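You operate a simulated robot arm through the tools that you are given. There is no shell and no other tool. Be economical: measure what you need, move in short steps, check, and stop when the job is done.

Carry out the task below with a simulated robot arm. There is one attempt and no reset: what you move stays moved.

Task
Pull the lamp drawer open.

It is judged by the outcome, as a careful person would: the job done as asked, and still so three seconds after it is handed in. It fails if anything else is knocked over, pushed out of place, dropped, spilled or broken.

Robot
A 7-joint arm with a two-finger parallel gripper, fixed in place. Base frame: the origin is at the foot of the arm, x ahead of it, y to its left, z up. Lengths are in cm, angles in rad, forces in N, time in s.
Its first joint turns from -2.897 to 2.897 rad. Payload 4.4 kg.
The TCP is the grasp point between the finger pads, 2.3 cm short of the fingertips. In the tool frame z runs along the fingers and y along their closing line. The gripper opens to 9.4 cm. The fingers are 3.8 cm wide and 1 cm thick; the gripper's body (5.4 by 9.6 cm) begins 3.9 cm behind the TCP.
Orientation is that of the tool frame in the base frame, as [roll, pitch, yaw] about the fixed x, y, z axes, in that order (R = Rz(yaw) Ry(pitch) Rx(roll)). With the fingers straight down and closing along the base's y, the tool's x points along the base's -x, its y along +y and its z along -z.

Tools
- The arm moves only by the tool servo_tool. Its argument "series" is a list that holds one entry, the list of rows, each a list of 6 numbers: the shift along the base's x, y, z in units of 100 mm (1.0 is 100 mm), then the turn, a rotation vector about the base's x, y, z in units of 180 degrees (1.0 is 180 degrees). In form: [[[dx, dy, dz, wx, wy, wz], ...]]. A call has 1 to 10 rows; each row is the pose to reach, as a shift and turn from the pose commanded when the call began. "claw" is the finger opening in cm, from 0 to 9.4, set as the call begins (left out, the last holds). A call with a number of a shift or a turn outside -1 to 1 is refused whole. Each row takes 0.2 s and may step no farther than 5 cm and 0.15 rad from the row before; otherwise, or with a gripper value out of range, the whole call is refused. A pose out of reach is approached as far as the arm can. The call stops where the force on the tool passes 40 N (or 10 N more than at its start, if that is more) or the arm is blocked; 0.2 s more then pass. Each finger travels about 7.2 cm/s and halts on what it meets, pressing with about 44 N; the grip force reading is that of the motor and also rises with nothing between the fingers. The clock runs only during rows and for 0.2 s after the last one: add rows that repeat a pose to give the fingers time. The reply holds the time, the measured pose of the TCP, the force on the tool along the base axes, the opening and the grip force, in the units named above and with some noise, and new pictures: "show" is both (left out), scene, wrist or none.
- Cameras (640 x 400 px; columns grow to the right, rows downward): "scene" is fixed at [4.61, -63.53, 128.03]; the picture's right is [0.96, -0.28, 0.00], its down [-0.05, -0.15, -0.99] and it looks along [0.28, 0.95, -0.16] (base axes); focal length 326 px, centre (320, 200). "wrist" rides on the gripper at [8.6, 1.6, -7.4] in the tool frame; the picture's right is [-0.18, 0.98, 0.00], its down [-0.58, -0.11, -0.81] and it looks along [-0.79, -0.15, 0.59] (tool axes); focal length 243 px, centre (320, 200). There is no depth. A picture from a camera that has moved, and an enlarged one, comes with that camera's place and axes in the base frame and with its lens. The place of the scene camera against the robot may be out by one fixed shift of up to 2.5 cm in any direction.
- enlarge(camera, box): a new picture of the part [left, top, right, bottom] of that camera's present view, enlarged. No time passes.
- finish_job(): hands the job in; it is judged then, once.

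Work in short steps. Places have to be worked out from the pictures, the camera data and where the tool is seen: move nearer, look again, correct. Check each grasp and each placing, and mend what went wrong. You have 90 turns and 170 pictures in all, those below and enlarged ones among them. Open the gripper and draw the arm clear of the work before you hand the job in, unless the task says otherwise; then end with one line.

The tools are called after "Request:" by a JSON object that holds its "method" and its "body". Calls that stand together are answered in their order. servo_tool: Moves the arm, as the interface text tells. Its arguments: {"type":"object","properties":{"series":{"type":"array","items":{"type":"array","items":{"type":"array","items":{"type":"number"}}}},"claw":{"type":"number"},"show":{"type":"string","enum":["both","scene","wrist","none"]}},"required":["series"]} The other tools are called the same way: enlarge (camera, box) takes an enlarged picture of a part of a camera's view; finish_job () hands the job in.

At the start:

```text
time: 0.0
tool_pos: [58.37, 60.75, 98.27]
ee_rot: [-3.141, -0.001, -3.141]
wrist_force: [0.7, 1.0, 0.7]
opening: 9.4
finger_force: 0.0
```

scene: 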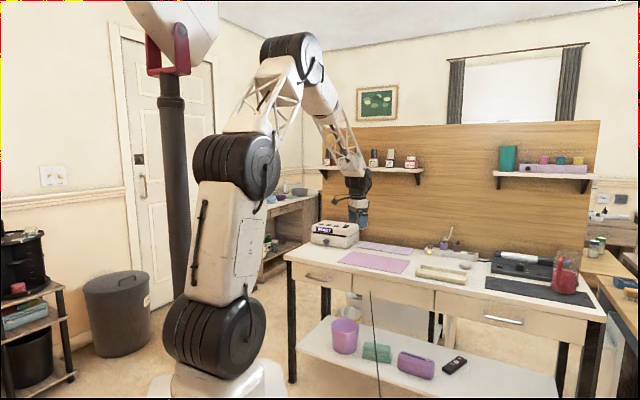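
wrist: 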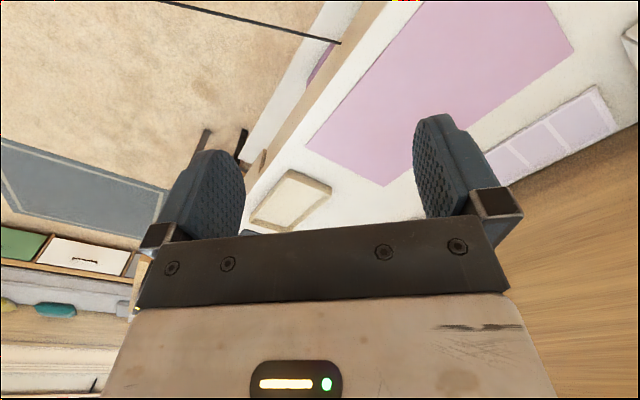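

I'll look closely at the desk and the small white box to identify the lamp drawer.

Request:
{"method": "enlarge", "body": {"camera": "scene", "box": [290, 190, 450, 290]}}

Request:
{"method": "enlarge", "body": {"camera": "scene", "box": [430, 220, 630, 345]}}

```text
4.00 times, centred on (370, 240) of scene
camera zoom: at [4.61, -63.53, 128.03], right [0.96, -0.28, 0.0], down [-0.05, -0.15, -0.99], along [0.28, 0.95, -0.16], focal length 1302 px, centre (120, 40)
```

zoom: 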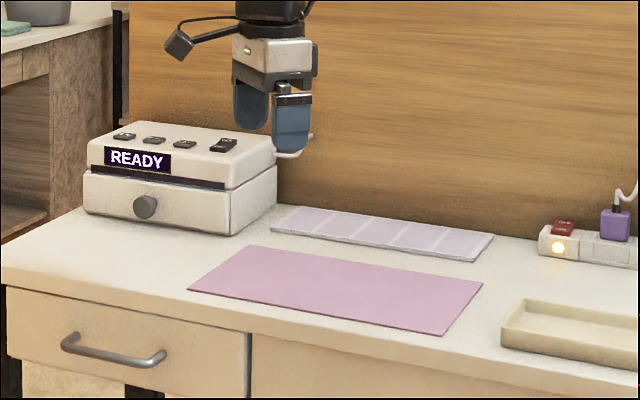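

```text
3.20 times, centred on (530, 282) of scene
camera zoom: at [4.61, -63.53, 128.03], right [0.96, -0.28, 0.0], down [-0.05, -0.15, -0.99], along [0.28, 0.95, -0.16], focal length 1042 px, centre (-352, -64)
```

zoom: 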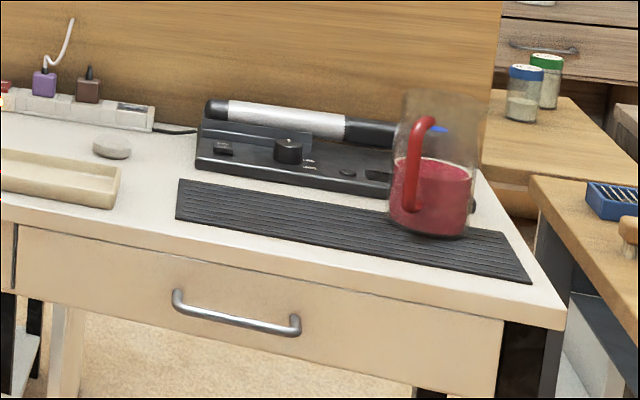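

The white "READY" lamp unit has a knobbed drawer, roughly at (57, 99, 78), and its front faces about (-0.66, -0.75). I'll yaw the tool in place to face it.

Request:
{"method": "servo_tool", "body": {"series": [[[0, 0, 0, 0, 0, 0.045], [0, 0, 0, 0, 0, 0.09], [0, 0, 0, 0, 0, 0.135], [0, 0, 0, 0, 0, 0.18], [0, 0, 0, 0, 0, 0.225], [0, 0, 0, 0, 0, 0.27]]], "claw": 5, "show": "none"}}

```text
time: 1.4
tool_pos: [58.65, 60.97, 98.3]
ee_rot: [-3.141, 0.0, -2.292]
wrist_force: [-0.5, 0.9, 0.0]
opening: 4.98
finger_force: 0.1
```

Yawed as expected. Now I tilt the fingers up by 60° toward the box and move back a little.

Request:
{"method": "servo_tool", "body": {"series": [[[0, 0, 0, 0.031, -0.0275, 0], [-0.05, -0.05, 0, 0.0625, -0.055, 0], [-0.1, -0.1, 0, 0.094, -0.0825, 0], [-0.15, -0.15, 0, 0.125, -0.11, 0], [-0.2, -0.2, 0, 0.156, -0.1375, 0], [-0.25, -0.25, 0, 0.1875, -0.165, 0], [-0.3, -0.3, 0, 0.219, -0.1925, 0], [-0.3, -0.3, 0, 0.25, -0.22, 0]]]}}

```text
time: 3.2
tool_pos: [55.31, 57.57, 81.66]
ee_rot: [3.127, 0.795, -2.302]
wrist_force: [-2.0, -2.6, -4.8]
opening: 5.03
finger_force: 0.1
camera wrist: at [46.44, 50.07, 80.77], right [-0.65, 0.74, 0.14], down [-0.02, -0.2, 0.98], along [0.76, 0.64, 0.15], focal length 243 px, centre (320, 200)
```

scene: 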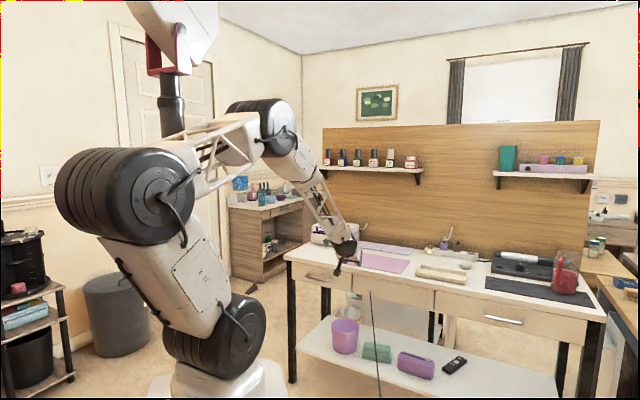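
wrist: 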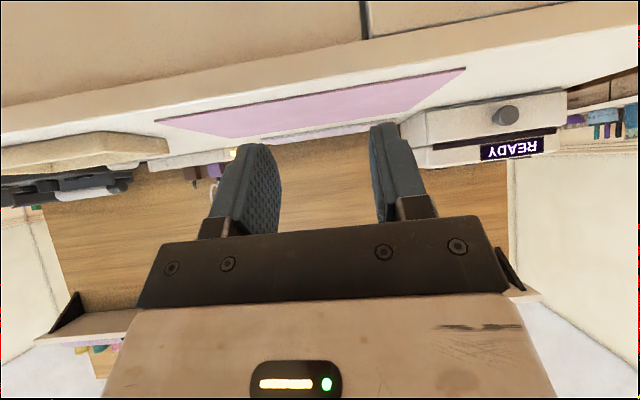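

The camera is below the gripper in this tilt, and the tool sagged to z = 81.7 with only 45° of tilt reached. I'll hold still for a moment to see whether this is lag or a reach limit.

Request:
{"method": "servo_tool", "body": {"series": [[[0, 0, 0, 0, 0, 0], [0, 0, 0, 0, 0, 0]]], "show": "none"}}

Request:
{"method": "enlarge", "body": {"camera": "wrist", "box": [380, 60, 620, 210]}}

```text
time: 3.8
tool_pos: [55.48, 57.93, 98.45]
ee_rot: [3.136, 1.008, -2.295]
wrist_force: [0.0, -0.1, -0.4]
opening: 5.02
finger_force: 0.1
```

```text
2.67 times, centred on (500, 135) of wrist
camera zoom: at [47.08, 50.75, 95.15], right [-0.67, 0.72, 0.16], down [-0.16, -0.35, 0.92], along [0.72, 0.6, 0.35], focal length 647 px, centre (-160, 373)
```

zoom: 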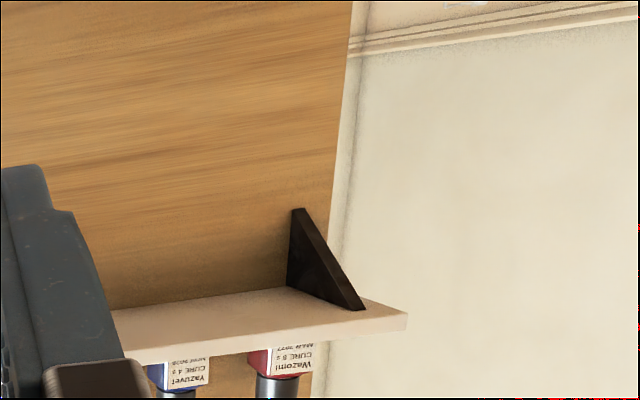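

That was only lag during a fast reorientation. I want the camera side above for a low horizontal approach, so I'll roll 180° about the tool axis in slow stages.

Request:
{"method": "servo_tool", "body": {"series": [[[0, 0, 0, 0.019, 0.0217, -0.0167], [0, 0, 0, 0.038, 0.0433, -0.0333], [0, 0, 0, 0.057, 0.065, -0.05], [0, 0, 0, 0.076, 0.0867, -0.0667], [0, 0, 0, 0.0953, 0.1083, -0.0833], [0, 0, 0, 0.1144, 0.13, -0.1], [0, 0, 0, 0.1335, 0.1517, -0.1167], [0, 0, 0, 0.1525, 0.1733, -0.1333], [0, 0, 0, 0.1716, 0.195, -0.15], [0, 0, 0, 0.1716, 0.195, -0.15]]], "show": "none"}}

```text
time: 6.0
tool_pos: [55.6, 57.86, 98.29]
ee_rot: [2.189, 0.531, 2.766]
wrist_force: [-0.7, 0.2, -0.3]
opening: 5.01
finger_force: 0.0
```

Tracking well, so I continue the roll.

Request:
{"method": "servo_tool", "body": {"series": [[[0, 0, 0, 0.019, 0.0217, -0.0167], [0, 0, 0, 0.038, 0.0433, -0.0333], [0, 0, 0, 0.057, 0.065, -0.05], [0, 0, 0, 0.076, 0.0867, -0.0667], [0, 0, 0, 0.0953, 0.1083, -0.0833], [0, 0, 0, 0.1144, 0.13, -0.1], [0, 0, 0, 0.1335, 0.1517, -0.1167], [0, 0, 0, 0.1525, 0.1733, -0.1333], [0, 0, 0, 0.1716, 0.195, -0.15], [0, 0, 0, 0.1716, 0.195, -0.15]]], "show": "none"}}

```text
time: 8.2
tool_pos: [55.49, 57.87, 98.26]
ee_rot: [2.117, -0.27, 2.258]
wrist_force: [-0.3, -0.4, 0.1]
opening: 5.0
finger_force: 0.1
```

Same again for the remaining 0.4π.

Request:
{"method": "servo_tool", "body": {"series": [[[0, 0, 0, 0.0254, 0.0289, -0.0222], [0, 0, 0, 0.0508, 0.0578, -0.0444], [0, 0, 0, 0.0763, 0.0867, -0.0667], [0, 0, 0, 0.1017, 0.1156, -0.0889], [0, 0, 0, 0.1271, 0.1444, -0.1111], [0, 0, 0, 0.1525, 0.1733, -0.1333], [0, 0, 0, 0.178, 0.2022, -0.1556], [0, 0, 0, 0.2034, 0.2311, -0.1778], [0, 0, 0, 0.2288, 0.26, -0.2], [0, 0, 0, 0.2288, 0.26, -0.2]]]}}

```text
time: 10.4
tool_pos: [55.43, 57.86, 98.42]
ee_rot: [-3.139, -1.048, 0.845]
wrist_force: [0.0, 0.2, 0.1]
opening: 4.99
finger_force: 0.1
camera wrist: at [55.27, 55.2, 109.52], right [0.68, -0.72, -0.16], down [-0.74, -0.67, -0.1], along [-0.04, 0.19, -0.98], focal length 243 px, centre (320, 200)
```

scene: 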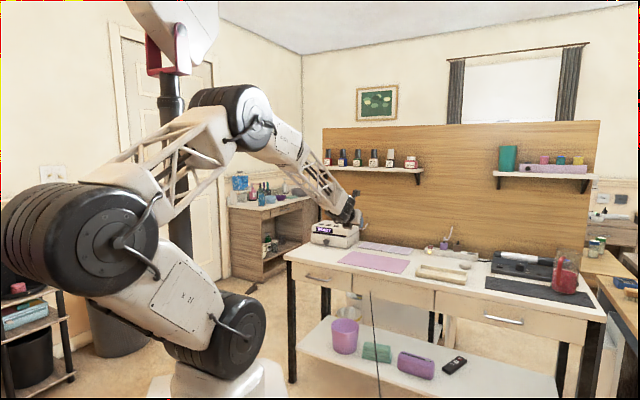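
wrist: 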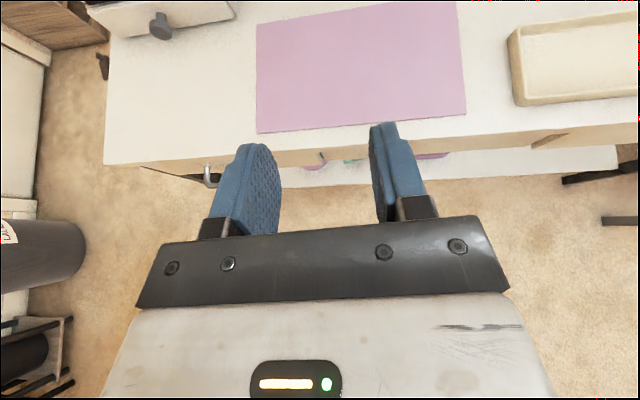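

The roll worked and the camera now sits above the gripper. Both cameras put the knob near (57, 100, 78), with the front normal at about (0.667, 0.745). I'll approach to the front of it in stages while tilting a further 15°.

Request:
{"method": "servo_tool", "body": {"series": [[[-0.08, 0.2, -0.04, 0.0125, -0.011, 0], [-0.16, 0.4, -0.08, 0.025, -0.022, 0], [-0.24, 0.6, -0.12, 0.0375, -0.033, 0], [-0.32, 0.8, -0.16, 0.05, -0.044, 0], [-0.4, 1.0, -0.2, 0.0625, -0.055, 0], [-0.4, 1.0, -0.2, 0.0625, -0.055, 0]]], "show": "none"}}

Request:
{"method": "servo_tool", "body": {"series": [[[-0.1, 0.2, -0.06, 0, 0, 0], [-0.2, 0.4, -0.12, 0, 0, 0], [-0.3, 0.6, -0.18, 0, 0, 0], [-0.4, 0.8, -0.24, 0, 0, 0], [-0.5, 1.0, -0.3, 0, 0, 0], [-0.5, 1.0, -0.3, 0, 0, 0]]]}}

```text
time: 11.8
tool_pos: [54.73, 64.98, 96.21]
ee_rot: [-3.007, -1.199, 0.846]
wrist_force: [0.1, 0.3, -0.4]
opening: 4.97
finger_force: 0.2
out of reach, approached as far as the arm can: row 1, 2, 3, 4, 5, 6
```

```text
time: 13.2
tool_pos: [54.47, 73.72, 96.32]
ee_rot: [-2.996, -1.26, 0.86]
wrist_force: [0.5, -0.1, 0.3]
opening: 5.0
finger_force: 0.1
out of reach, approached as far as the arm can: row 1, 2, 3, 4, 5, 6
camera wrist: at [53.77, 68.81, 106.76], right [0.79, -0.57, -0.22], down [-0.61, -0.73, -0.3], along [0.02, 0.37, -0.93], focal length 243 px, centre (320, 200)
```

scene: 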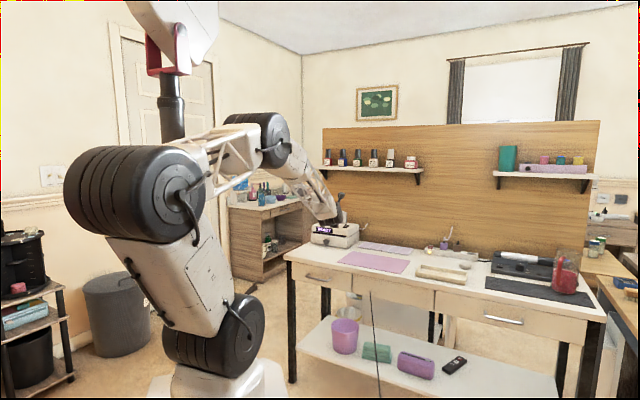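
wrist: 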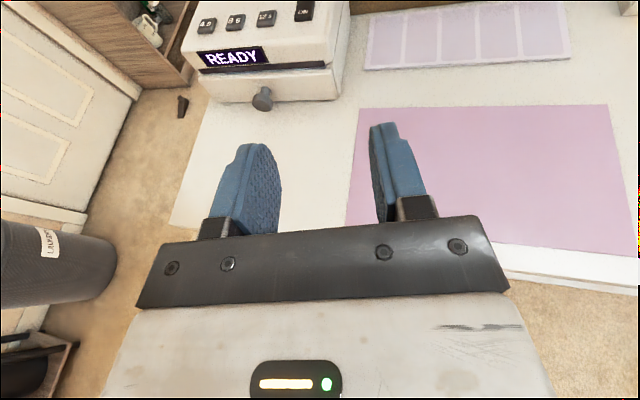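

The arm says the target is out of reach, probably a wrist bend limit because the forearm is steep this close in. I'll take the extra tilt back off (return to 60°) and see where the position settles.

Request:
{"method": "servo_tool", "body": {"series": [[[0, 0, 0, -0.031, 0.0275, 0], [0, 0, 0, -0.0625, 0.055, 0], [0, 0, 0, -0.0625, 0.055, 0], [0, 0, 0, -0.0625, 0.055, 0]]], "show": "none"}}

```text
time: 14.2
tool_pos: [54.76, 73.73, 96.1]
ee_rot: [-2.99, -0.997, 0.856]
wrist_force: [-0.6, -0.5, -0.2]
opening: 5.0
finger_force: 0.2
```

The commanded pose resets to the actual one, and it's now reachable with the tool pointing at azimuth ~59° and 57° tilt. I'll keep this orientation and move toward the pre-grasp point.

Request:
{"method": "servo_tool", "body": {"series": [[[-0.06, 0.2, -0.1, 0, 0, 0], [-0.12, 0.4, -0.2, 0, 0, 0], [-0.18, 0.6, -0.3, 0, 0, 0], [-0.24, 0.8, -0.4, 0, 0, 0], [-0.3, 1.0, -0.5, 0, 0, 0], [-0.3, 1.0, -0.5, 0, 0, 0]]]}}

```text
time: 15.6
tool_pos: [51.8, 83.94, 91.01]
ee_rot: [-2.991, -0.999, 0.857]
wrist_force: [-0.4, -1.0, 1.1]
opening: 5.01
finger_force: 0.0
camera wrist: at [53.05, 81.08, 102.04], right [0.75, -0.62, -0.23], down [-0.65, -0.76, -0.05], along [-0.15, 0.19, -0.97], focal length 243 px, centre (320, 200)
```

scene: 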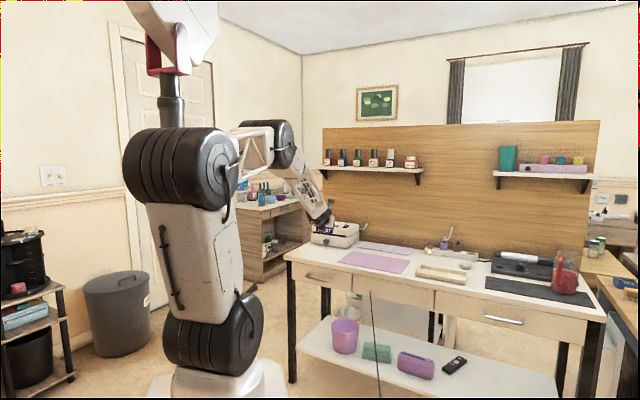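
wrist: 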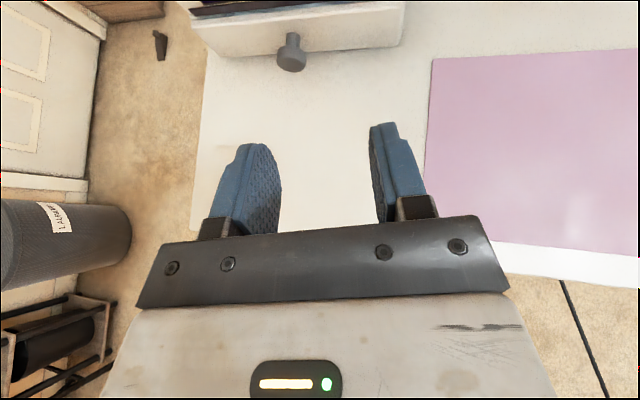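

The knob cap is clear now: about (56.8, 99.7, 78), ~3 cm across, standing off the drawer front. I'll test whether 0.15 rad more tilt and a slight yaw correction is reachable from here.

Request:
{"method": "servo_tool", "body": {"series": [[[0, 0, 0, 0.02, -0.012, -0.02], [0, 0, 0, 0.041, -0.025, -0.04], [0, 0, 0, 0.041, -0.025, -0.04]]], "show": "none"}}

```text
time: 16.4
tool_pos: [52.19, 83.39, 90.34]
ee_rot: [-2.992, -1.058, 0.758]
wrist_force: [0.3, -0.6, -0.4]
opening: 5.0
finger_force: 0.0
out of reach, approached as far as the arm can: row 2
```

Azimuth is now ~53° with 61° tilt, which is good enough. I move to a pre-grasp just in front of and slightly above the knob, with the fingers at 7 cm.

Request:
{"method": "servo_tool", "body": {"series": [[[0.01, 0.14, -0.2, 0, 0, 0], [0.02, 0.28, -0.4, 0, 0, 0], [0.04, 0.42, -0.6, 0, 0, 0], [0.06, 0.6, -0.8, 0, 0, 0], [0.07, 0.8, -0.95, 0, 0, 0], [0.08, 0.95, -1.0, 0, 0, 0], [0.08, 0.95, -1.0, 0, 0, 0]]], "claw": 7}}

```text
time: 18.0
tool_pos: [52.82, 93.41, 80.72]
ee_rot: [-2.909, -1.144, 0.656]
wrist_force: [0.0, 0.5, 0.5]
opening: 7.05
finger_force: 0.1
out of reach, approached as far as the arm can: row 1
camera wrist: at [52.68, 89.18, 91.48], right [0.69, -0.68, -0.26], down [-0.73, -0.66, -0.19], along [-0.04, 0.32, -0.95], focal length 243 px, centre (320, 200)
```

scene: 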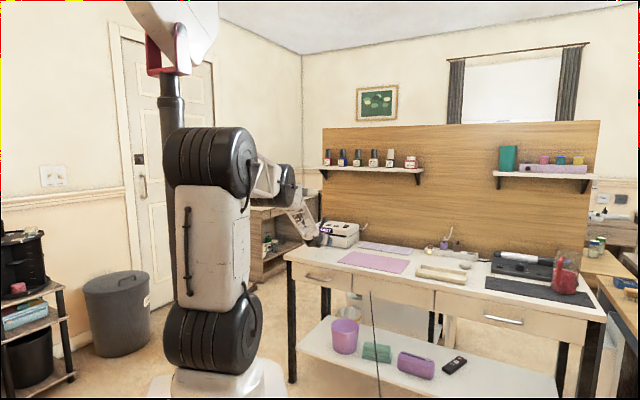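
wrist: 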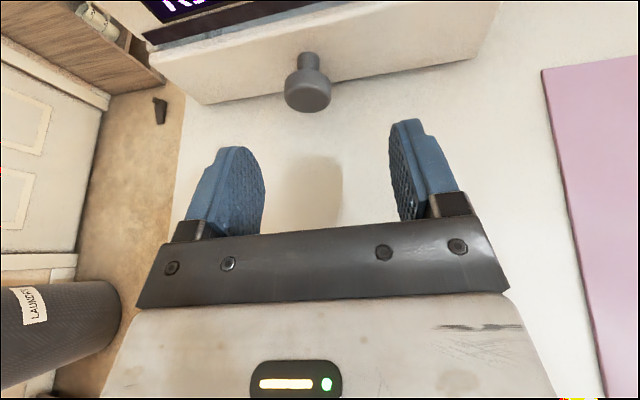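

Lined up: the knob reads about 0.8 cm to the left of the tool axis, near (56.85, 100, 77.3). I advance with that correction, stopping ~2 cm short of the cap centre to check.

Request:
{"method": "servo_tool", "body": {"series": [[[0.0, 0.12, -0.12, 0, 0, 0], [0.08, 0.24, -0.2, 0, 0, 0], [0.16, 0.34, -0.26, 0, 0, 0], [0.23, 0.43, -0.26, 0, 0, 0], [0.29, 0.51, -0.26, 0, 0, 0], [0.29, 0.51, -0.26, 0, 0, 0]]]}}

```text
time: 19.4
tool_pos: [55.66, 98.33, 78.2]
ee_rot: [-2.91, -1.147, 0.656]
wrist_force: [0.0, 0.3, 0.3]
opening: 7.0
finger_force: 0.0
camera wrist: at [55.53, 94.12, 88.92], right [0.69, -0.68, -0.26], down [-0.73, -0.66, -0.19], along [-0.04, 0.32, -0.95], focal length 243 px, centre (320, 200)
```

scene: 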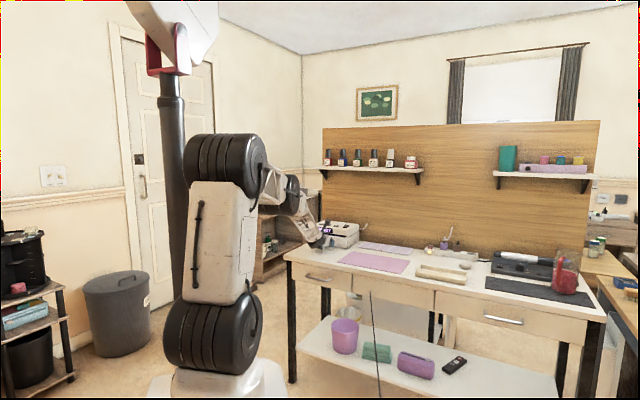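
wrist: 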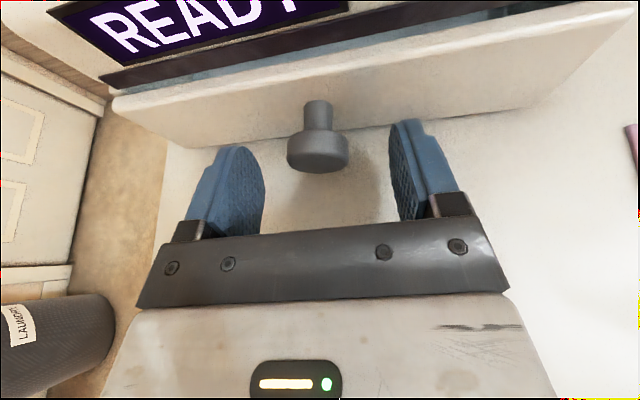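

The cap sits right between the fingertips, with the drawer front still ~4 cm ahead. I advance 1.7 cm more and close on the knob.

Request:
{"method": "servo_tool", "body": {"series": [[[0.05, 0.07, -0.02, 0, 0, 0], [0.1, 0.13, -0.03, 0, 0, 0], [0.1, 0.13, -0.03, 0, 0, 0]]], "show": "none"}}

Request:
{"method": "servo_tool", "body": {"series": [[[0, 0, 0, 0, 0, 0], [0, 0, 0, 0, 0, 0], [0, 0, 0, 0, 0, 0], [0, 0, 0, 0, 0, 0]]], "claw": 1.5}}

```text
time: 19.9
tool_pos: [56.33, 99.31, 77.95]
ee_rot: [-2.908, -1.144, 0.657]
wrist_force: [-31.2, -41.5, 19.3]
opening: 7.07
finger_force: 1.0
stopped in row 2: the force on the tool passed its limit (the readings are from after the stop); the commanded pose is now the measured one
```

```text
time: 20.2
tool_pos: [56.79, 98.82, 77.77]
ee_rot: [-2.909, -1.143, 0.649]
wrist_force: [6.2, -8.1, -0.3]
opening: 4.9
finger_force: 20.7
stopped in row 1: the force on the tool passed its limit (the readings are from after the stop); the commanded pose is now the measured one
camera wrist: at [56.68, 94.63, 88.52], right [0.68, -0.68, -0.26], down [-0.73, -0.65, -0.19], along [-0.04, 0.32, -0.95], focal length 243 px, centre (320, 200)
```

scene: 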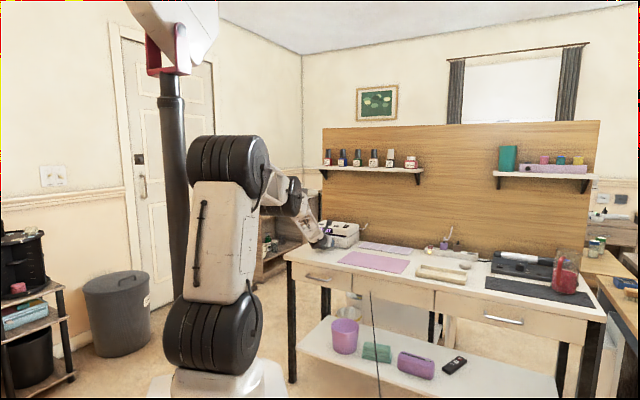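
wrist: 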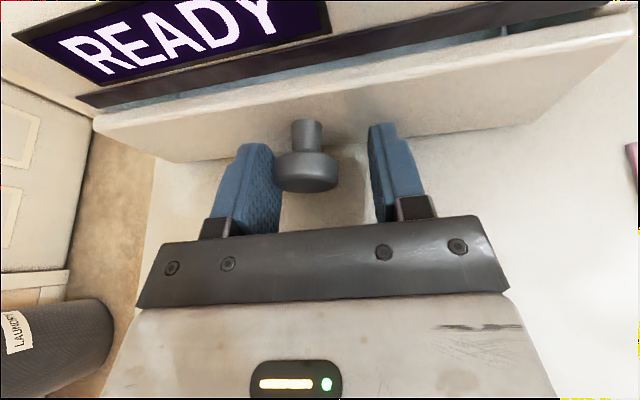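

The fingertips touched the drawer front and the left finger met the knob first, so the tool is ~0.65 cm too far right. I'll reopen a little, shift left, ease back a touch, and close again.

Request:
{"method": "servo_tool", "body": {"series": [[[-0.03, -0.02, 0, 0, 0, 0], [-0.058, 0.025, 0, 0, 0, 0], [-0.058, 0.025, 0, 0, 0, 0]]], "claw": 6}}

```text
time: 21.0
tool_pos: [55.72, 99.58, 77.88]
ee_rot: [-2.909, -1.144, 0.655]
wrist_force: [-0.6, -0.1, -0.6]
opening: 6.0
finger_force: 0.1
camera wrist: at [55.67, 95.27, 88.6], right [0.69, -0.68, -0.26], down [-0.73, -0.66, -0.19], along [-0.04, 0.32, -0.95], focal length 243 px, centre (320, 200)
```

scene: 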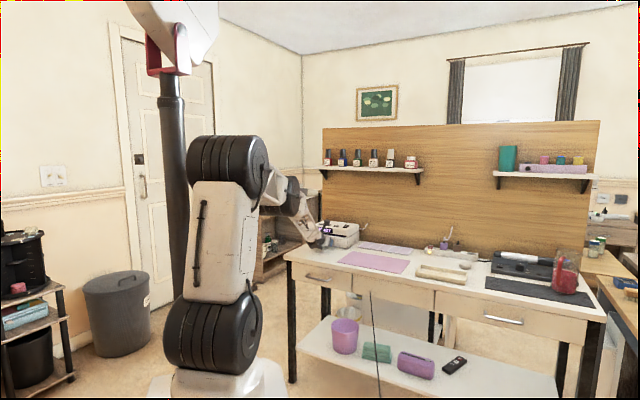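
wrist: 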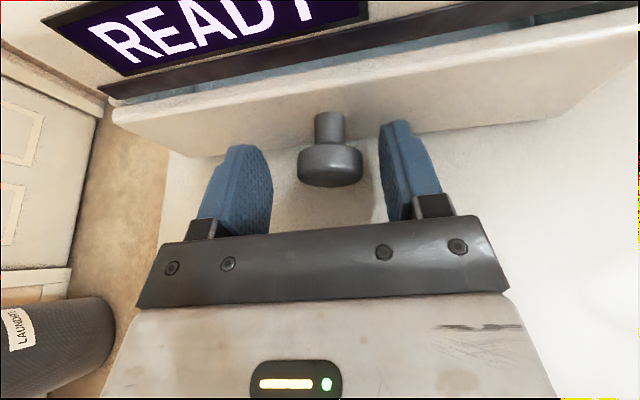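

Now the knob is ~0.4 cm right of centre. I make a small correction, then close.

Request:
{"method": "servo_tool", "body": {"series": [[[0.03, -0.027, 0, 0, 0, 0], [0.03, -0.027, 0, 0, 0, 0]]], "show": "none"}}

Request:
{"method": "servo_tool", "body": {"series": [[[0, 0, 0, 0, 0, 0], [0, 0, 0, 0, 0, 0], [0, 0, 0, 0, 0, 0], [0, 0, 0, 0, 0, 0]]], "claw": 1.5, "show": "wrist"}}

```text
time: 21.6
tool_pos: [56.34, 99.2, 77.89]
ee_rot: [-2.908, -1.145, 0.656]
wrist_force: [0.6, 0.1, 0.4]
opening: 5.98
finger_force: 0.1
```

```text
time: 22.6
tool_pos: [56.22, 99.25, 77.93]
ee_rot: [-2.907, -1.143, 0.655]
wrist_force: [-0.7, -1.2, 0.8]
opening: 3.21
finger_force: 45.6
camera wrist: at [56.07, 94.95, 88.61], right [0.69, -0.68, -0.26], down [-0.73, -0.66, -0.19], along [-0.04, 0.32, -0.95], focal length 243 px, centre (320, 200)
```

wrist: 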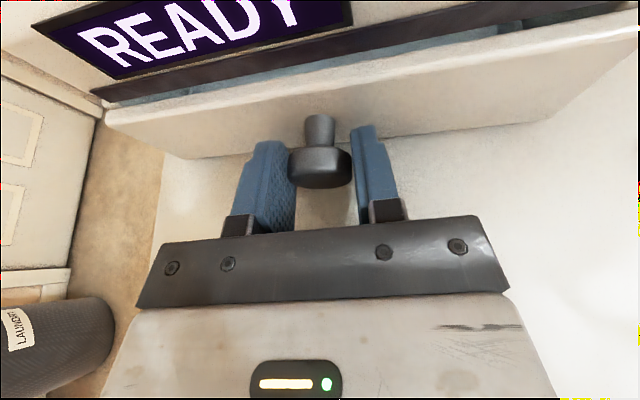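

The knob is gripped (3.2 cm, 45 N). I pull gently straight out along (-0.667, -0.745) for 4 cm.

Request:
{"method": "servo_tool", "body": {"series": [[[-0.033, -0.037, 0, 0, 0, 0], [-0.067, -0.0745, 0, 0, 0, 0], [-0.1, -0.112, 0, 0, 0, 0], [-0.133, -0.149, 0, 0, 0, 0], [-0.167, -0.186, 0, 0, 0, 0], [-0.2, -0.224, 0, 0, 0, 0], [-0.233, -0.261, 0, 0, 0, 0], [-0.267, -0.298, 0, 0, 0, 0]]]}}

```text
time: 24.4
tool_pos: [53.38, 96.2, 77.96]
ee_rot: [-2.908, -1.143, 0.658]
wrist_force: [-19.2, 21.1, -15.0]
opening: 3.24
finger_force: 45.1
camera wrist: at [53.24, 92.11, 88.62], right [0.69, -0.68, -0.26], down [-0.73, -0.66, -0.19], along [-0.04, 0.32, -0.95], focal length 243 px, centre (320, 200)
```

scene: 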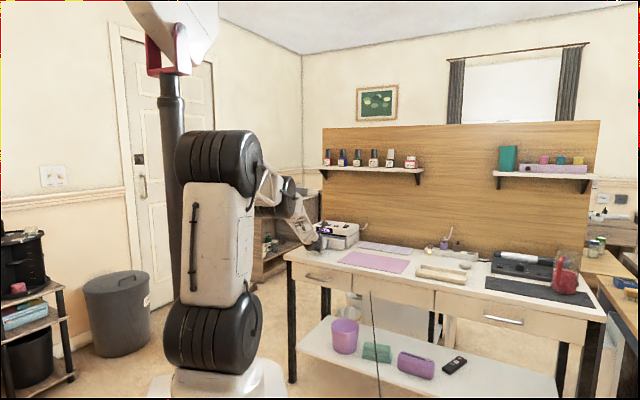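
wrist: 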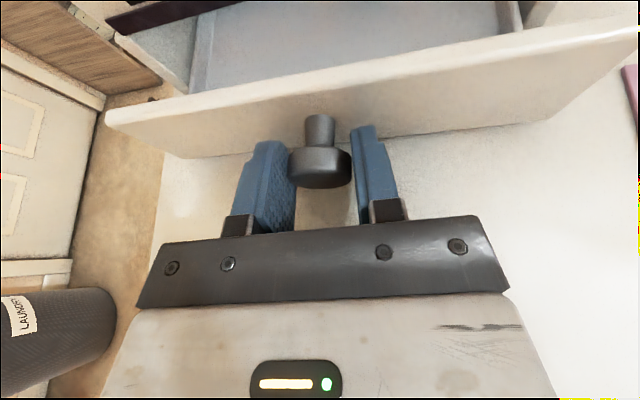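

The drawer is sliding open and the box has stayed put. The side load says the slide runs slightly more along -x, so I correct the direction and continue for 4 cm.

Request:
{"method": "servo_tool", "body": {"series": [[[-0.05, -0.025, 0, 0, 0, 0], [-0.09, -0.065, 0, 0, 0, 0], [-0.125, -0.102, 0, 0, 0, 0], [-0.16, -0.14, 0, 0, 0, 0], [-0.195, -0.177, 0, 0, 0, 0], [-0.23, -0.214, 0, 0, 0, 0], [-0.265, -0.251, 0, 0, 0, 0], [-0.3, -0.288, 0, 0, 0, 0]]]}}

```text
time: 26.1
tool_pos: [50.63, 93.77, 77.83]
ee_rot: [-2.912, -1.145, 0.658]
wrist_force: [-7.9, 6.7, -2.1]
opening: 3.22
finger_force: 44.8
stopped in row 8: the force on the tool passed its limit (the readings are from after the stop); the commanded pose is now the measured one
camera wrist: at [50.59, 89.47, 88.62], right [0.69, -0.68, -0.26], down [-0.73, -0.66, -0.2], along [-0.04, 0.32, -0.95], focal length 243 px, centre (320, 200)
```

scene: 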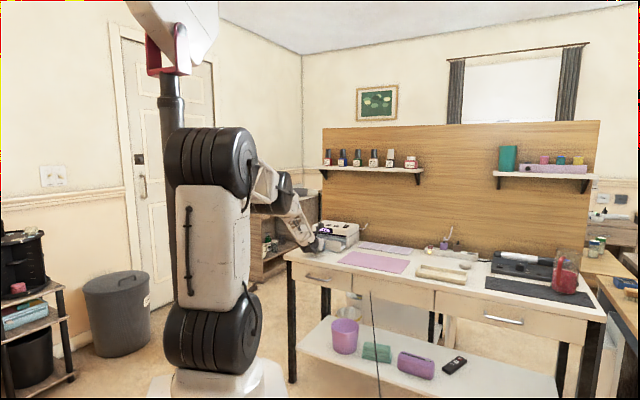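
wrist: 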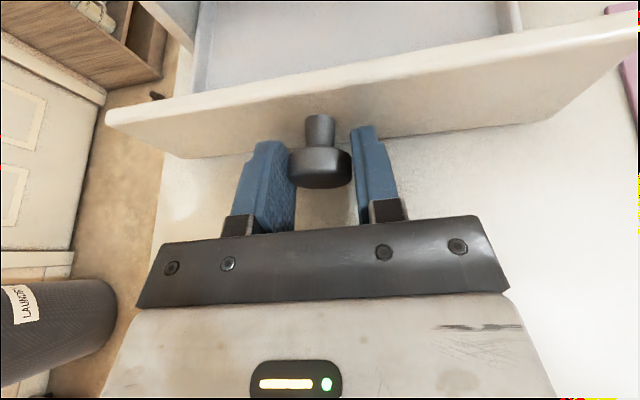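

The pull stopped on force after ~7.8 cm of travel, which could be the end stop or side load. I check that the box hasn't shifted.

Request:
{"method": "enlarge", "body": {"camera": "scene", "box": [290, 190, 450, 290]}}

```text
4.00 times, centred on (370, 240) of scene
camera zoom: at [4.61, -63.53, 128.03], right [0.96, -0.28, 0.0], down [-0.05, -0.15, -0.99], along [0.28, 0.95, -0.16], focal length 1302 px, centre (120, 40)
```

zoom: 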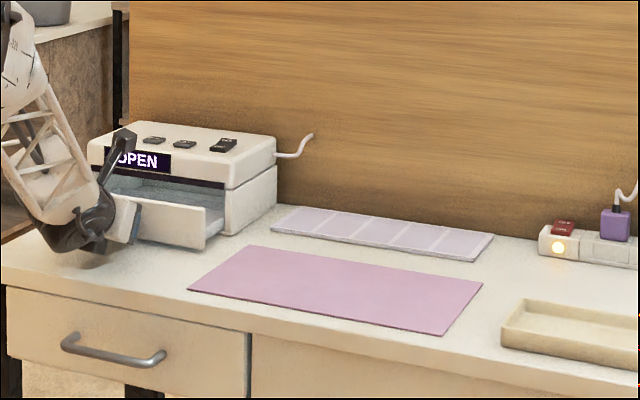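

The box hasn't moved and its display now reads "OPEN". I try one small extra pull to tell the end stop from side load.

Request:
{"method": "servo_tool", "body": {"series": [[[-0.03, -0.02, 0, 0, 0, 0], [-0.06, -0.055, 0, 0, 0, 0], [-0.09, -0.09, 0, 0, 0, 0], [-0.12, -0.125, 0, 0, 0, 0]]], "show": "none"}}

```text
time: 27.1
tool_pos: [49.49, 92.47, 77.91]
ee_rot: [-2.91, -1.143, 0.658]
wrist_force: [-6.2, 5.8, -9.3]
opening: 3.21
finger_force: 45.0
```

It moved another 1.7 cm without a stop, so that was side load. I continue for a further ~2.5 cm.

Request:
{"method": "servo_tool", "body": {"series": [[[-0.037, -0.031, 0, 0, 0, 0], [-0.073, -0.066, 0, 0, 0, 0], [-0.109, -0.101, 0, 0, 0, 0], [-0.145, -0.136, 0, 0, 0, 0], [-0.181, -0.171, 0, 0, 0, 0]]], "show": "both"}}

Request:
{"method": "enlarge", "body": {"camera": "scene", "box": [290, 190, 450, 290]}}

```text
time: 28.3
tool_pos: [47.65, 90.67, 77.84]
ee_rot: [-2.91, -1.143, 0.656]
wrist_force: [-9.0, 9.3, -9.6]
opening: 3.24
finger_force: 45.4
camera wrist: at [47.59, 86.46, 88.63], right [0.69, -0.68, -0.26], down [-0.73, -0.66, -0.19], along [-0.04, 0.32, -0.95], focal length 243 px, centre (320, 200)
```

scene: 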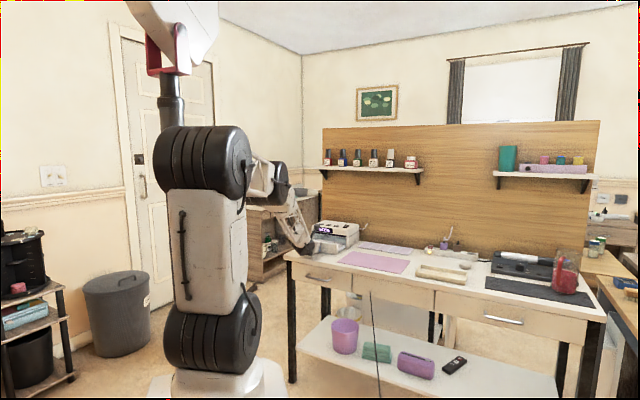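
wrist: 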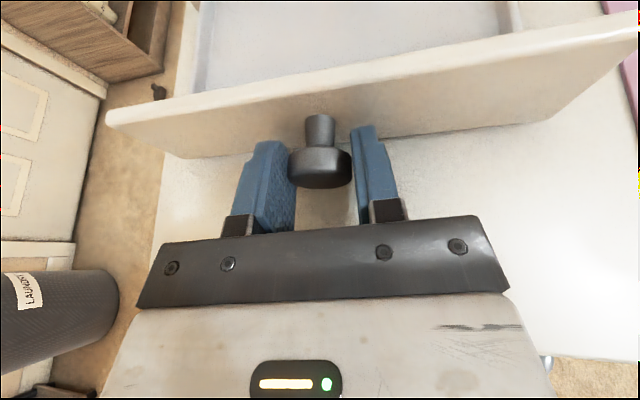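

```text
4.00 times, centred on (370, 240) of scene
camera zoom: at [4.61, -63.53, 128.03], right [0.96, -0.28, 0.0], down [-0.05, -0.15, -0.99], along [0.28, 0.95, -0.16], focal length 1302 px, centre (120, 40)
```

zoom: 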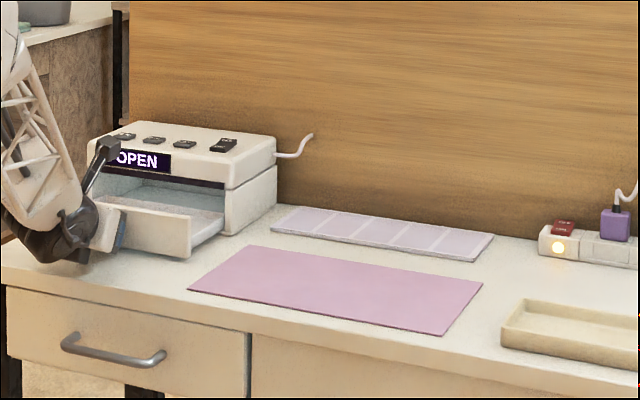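

The drawer is ~12 cm out of a unit about 14 cm deep, and the box and everything else are in place. I release the knob.

Request:
{"method": "servo_tool", "body": {"series": [[[0, 0, 0, 0, 0, 0], [0, 0, 0, 0, 0, 0], [0, 0, 0, 0, 0, 0]]], "claw": 6.5, "show": "wrist"}}

```text
time: 29.1
tool_pos: [47.78, 90.74, 77.89]
ee_rot: [-2.909, -1.144, 0.657]
wrist_force: [-0.6, 0.1, -0.3]
opening: 6.47
finger_force: 0.1
camera wrist: at [47.63, 86.44, 88.68], right [0.69, -0.68, -0.26], down [-0.73, -0.66, -0.2], along [-0.04, 0.32, -0.95], focal length 243 px, centre (320, 200)
```

wrist: 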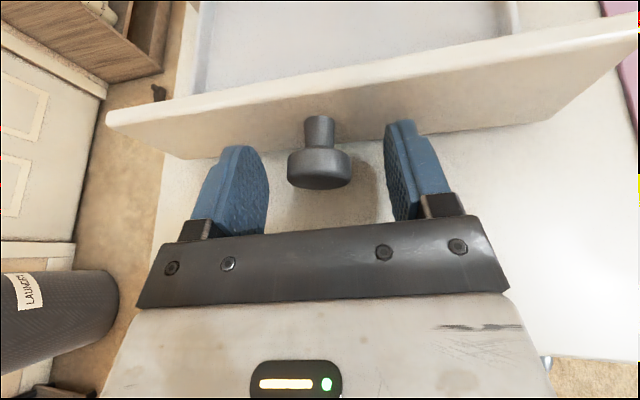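

Fingers are clear of the knob. I back straight out along the tool axis, rising.

Request:
{"method": "servo_tool", "body": {"series": [[[-0.05, -0.07, 0.03, 0, 0, 0], [-0.11, -0.14, 0.07, 0, 0, 0], [-0.17, -0.22, 0.12, 0, 0, 0], [-0.22, -0.29, 0.2, 0, 0, 0], [-0.28, -0.36, 0.32, 0, 0, 0], [-0.34, -0.44, 0.46, 0, 0, 0], [-0.4, -0.52, 0.6, 0, 0, 0], [-0.45, -0.6, 0.75, 0, 0, 0], [-0.45, -0.6, 0.75, 0, 0, 0]]]}}

```text
time: 31.1
tool_pos: [43.32, 84.81, 85.46]
ee_rot: [-2.907, -1.143, 0.657]
wrist_force: [0.2, 0.5, 0.2]
opening: 6.5
finger_force: 0.1
camera wrist: at [43.14, 80.52, 96.17], right [0.69, -0.68, -0.26], down [-0.73, -0.66, -0.2], along [-0.04, 0.32, -0.95], focal length 243 px, centre (320, 200)
```

scene: 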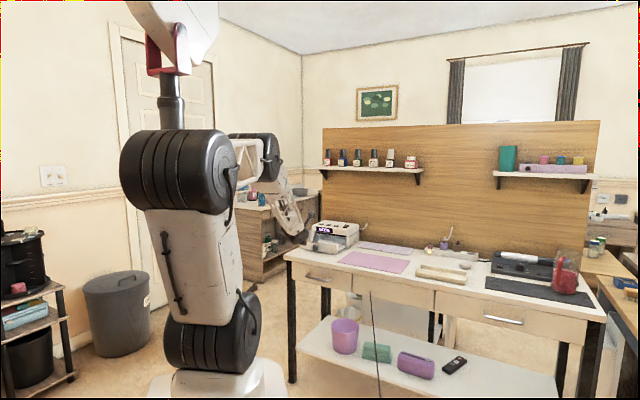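
wrist: 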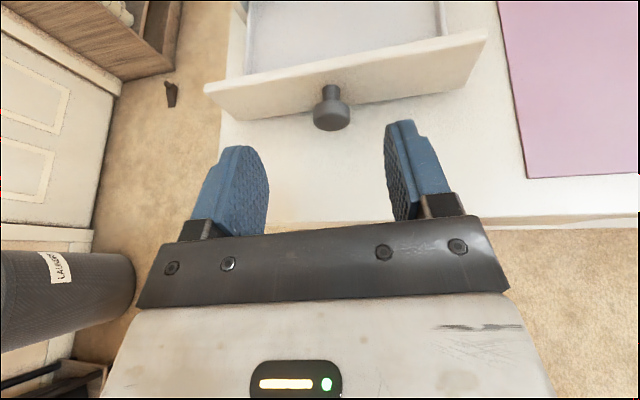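

The arm is clear of the knob and the drawer stays open. I raise a bit more, open the gripper fully, and take a final look.

Request:
{"method": "servo_tool", "body": {"series": [[[0, 0, 0.2, -0.02, 0.015, 0], [0, 0, 0.4, -0.04, 0.03, 0], [0, 0, 0.6, -0.06, 0.045, 0], [0, 0, 0.8, -0.06, 0.045, 0], [0, 0, 0.8, -0.06, 0.045, 0]]], "claw": 9.4, "show": "none"}}

Request:
{"method": "enlarge", "body": {"camera": "scene", "box": [270, 180, 462, 300]}}

```text
time: 32.3
tool_pos: [43.31, 84.76, 93.34]
ee_rot: [-3.014, -0.914, 0.745]
wrist_force: [0.2, -0.4, -1.1]
opening: 9.41
finger_force: 0.1
```

```text
3.33 times, centred on (366, 240) of scene
camera zoom: at [4.61, -63.53, 128.03], right [0.96, -0.28, 0.0], down [-0.05, -0.15, -0.99], along [0.28, 0.95, -0.16], focal length 1085 px, centre (167, 67)
```

zoom: 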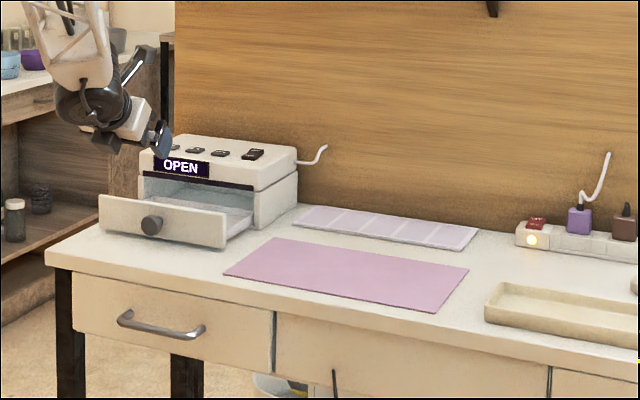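

The drawer is wide open, the unit reads "OPEN", nothing else has moved and the arm is clear, so I hand it in.

Request:
{"method": "finish_job", "body": {}}

```text
The job is handed in.
```

The lamp drawer is pulled open about 12 cm, the unit's display reads "OPEN", nothing else was displaced, and the arm is clear with the gripper open.
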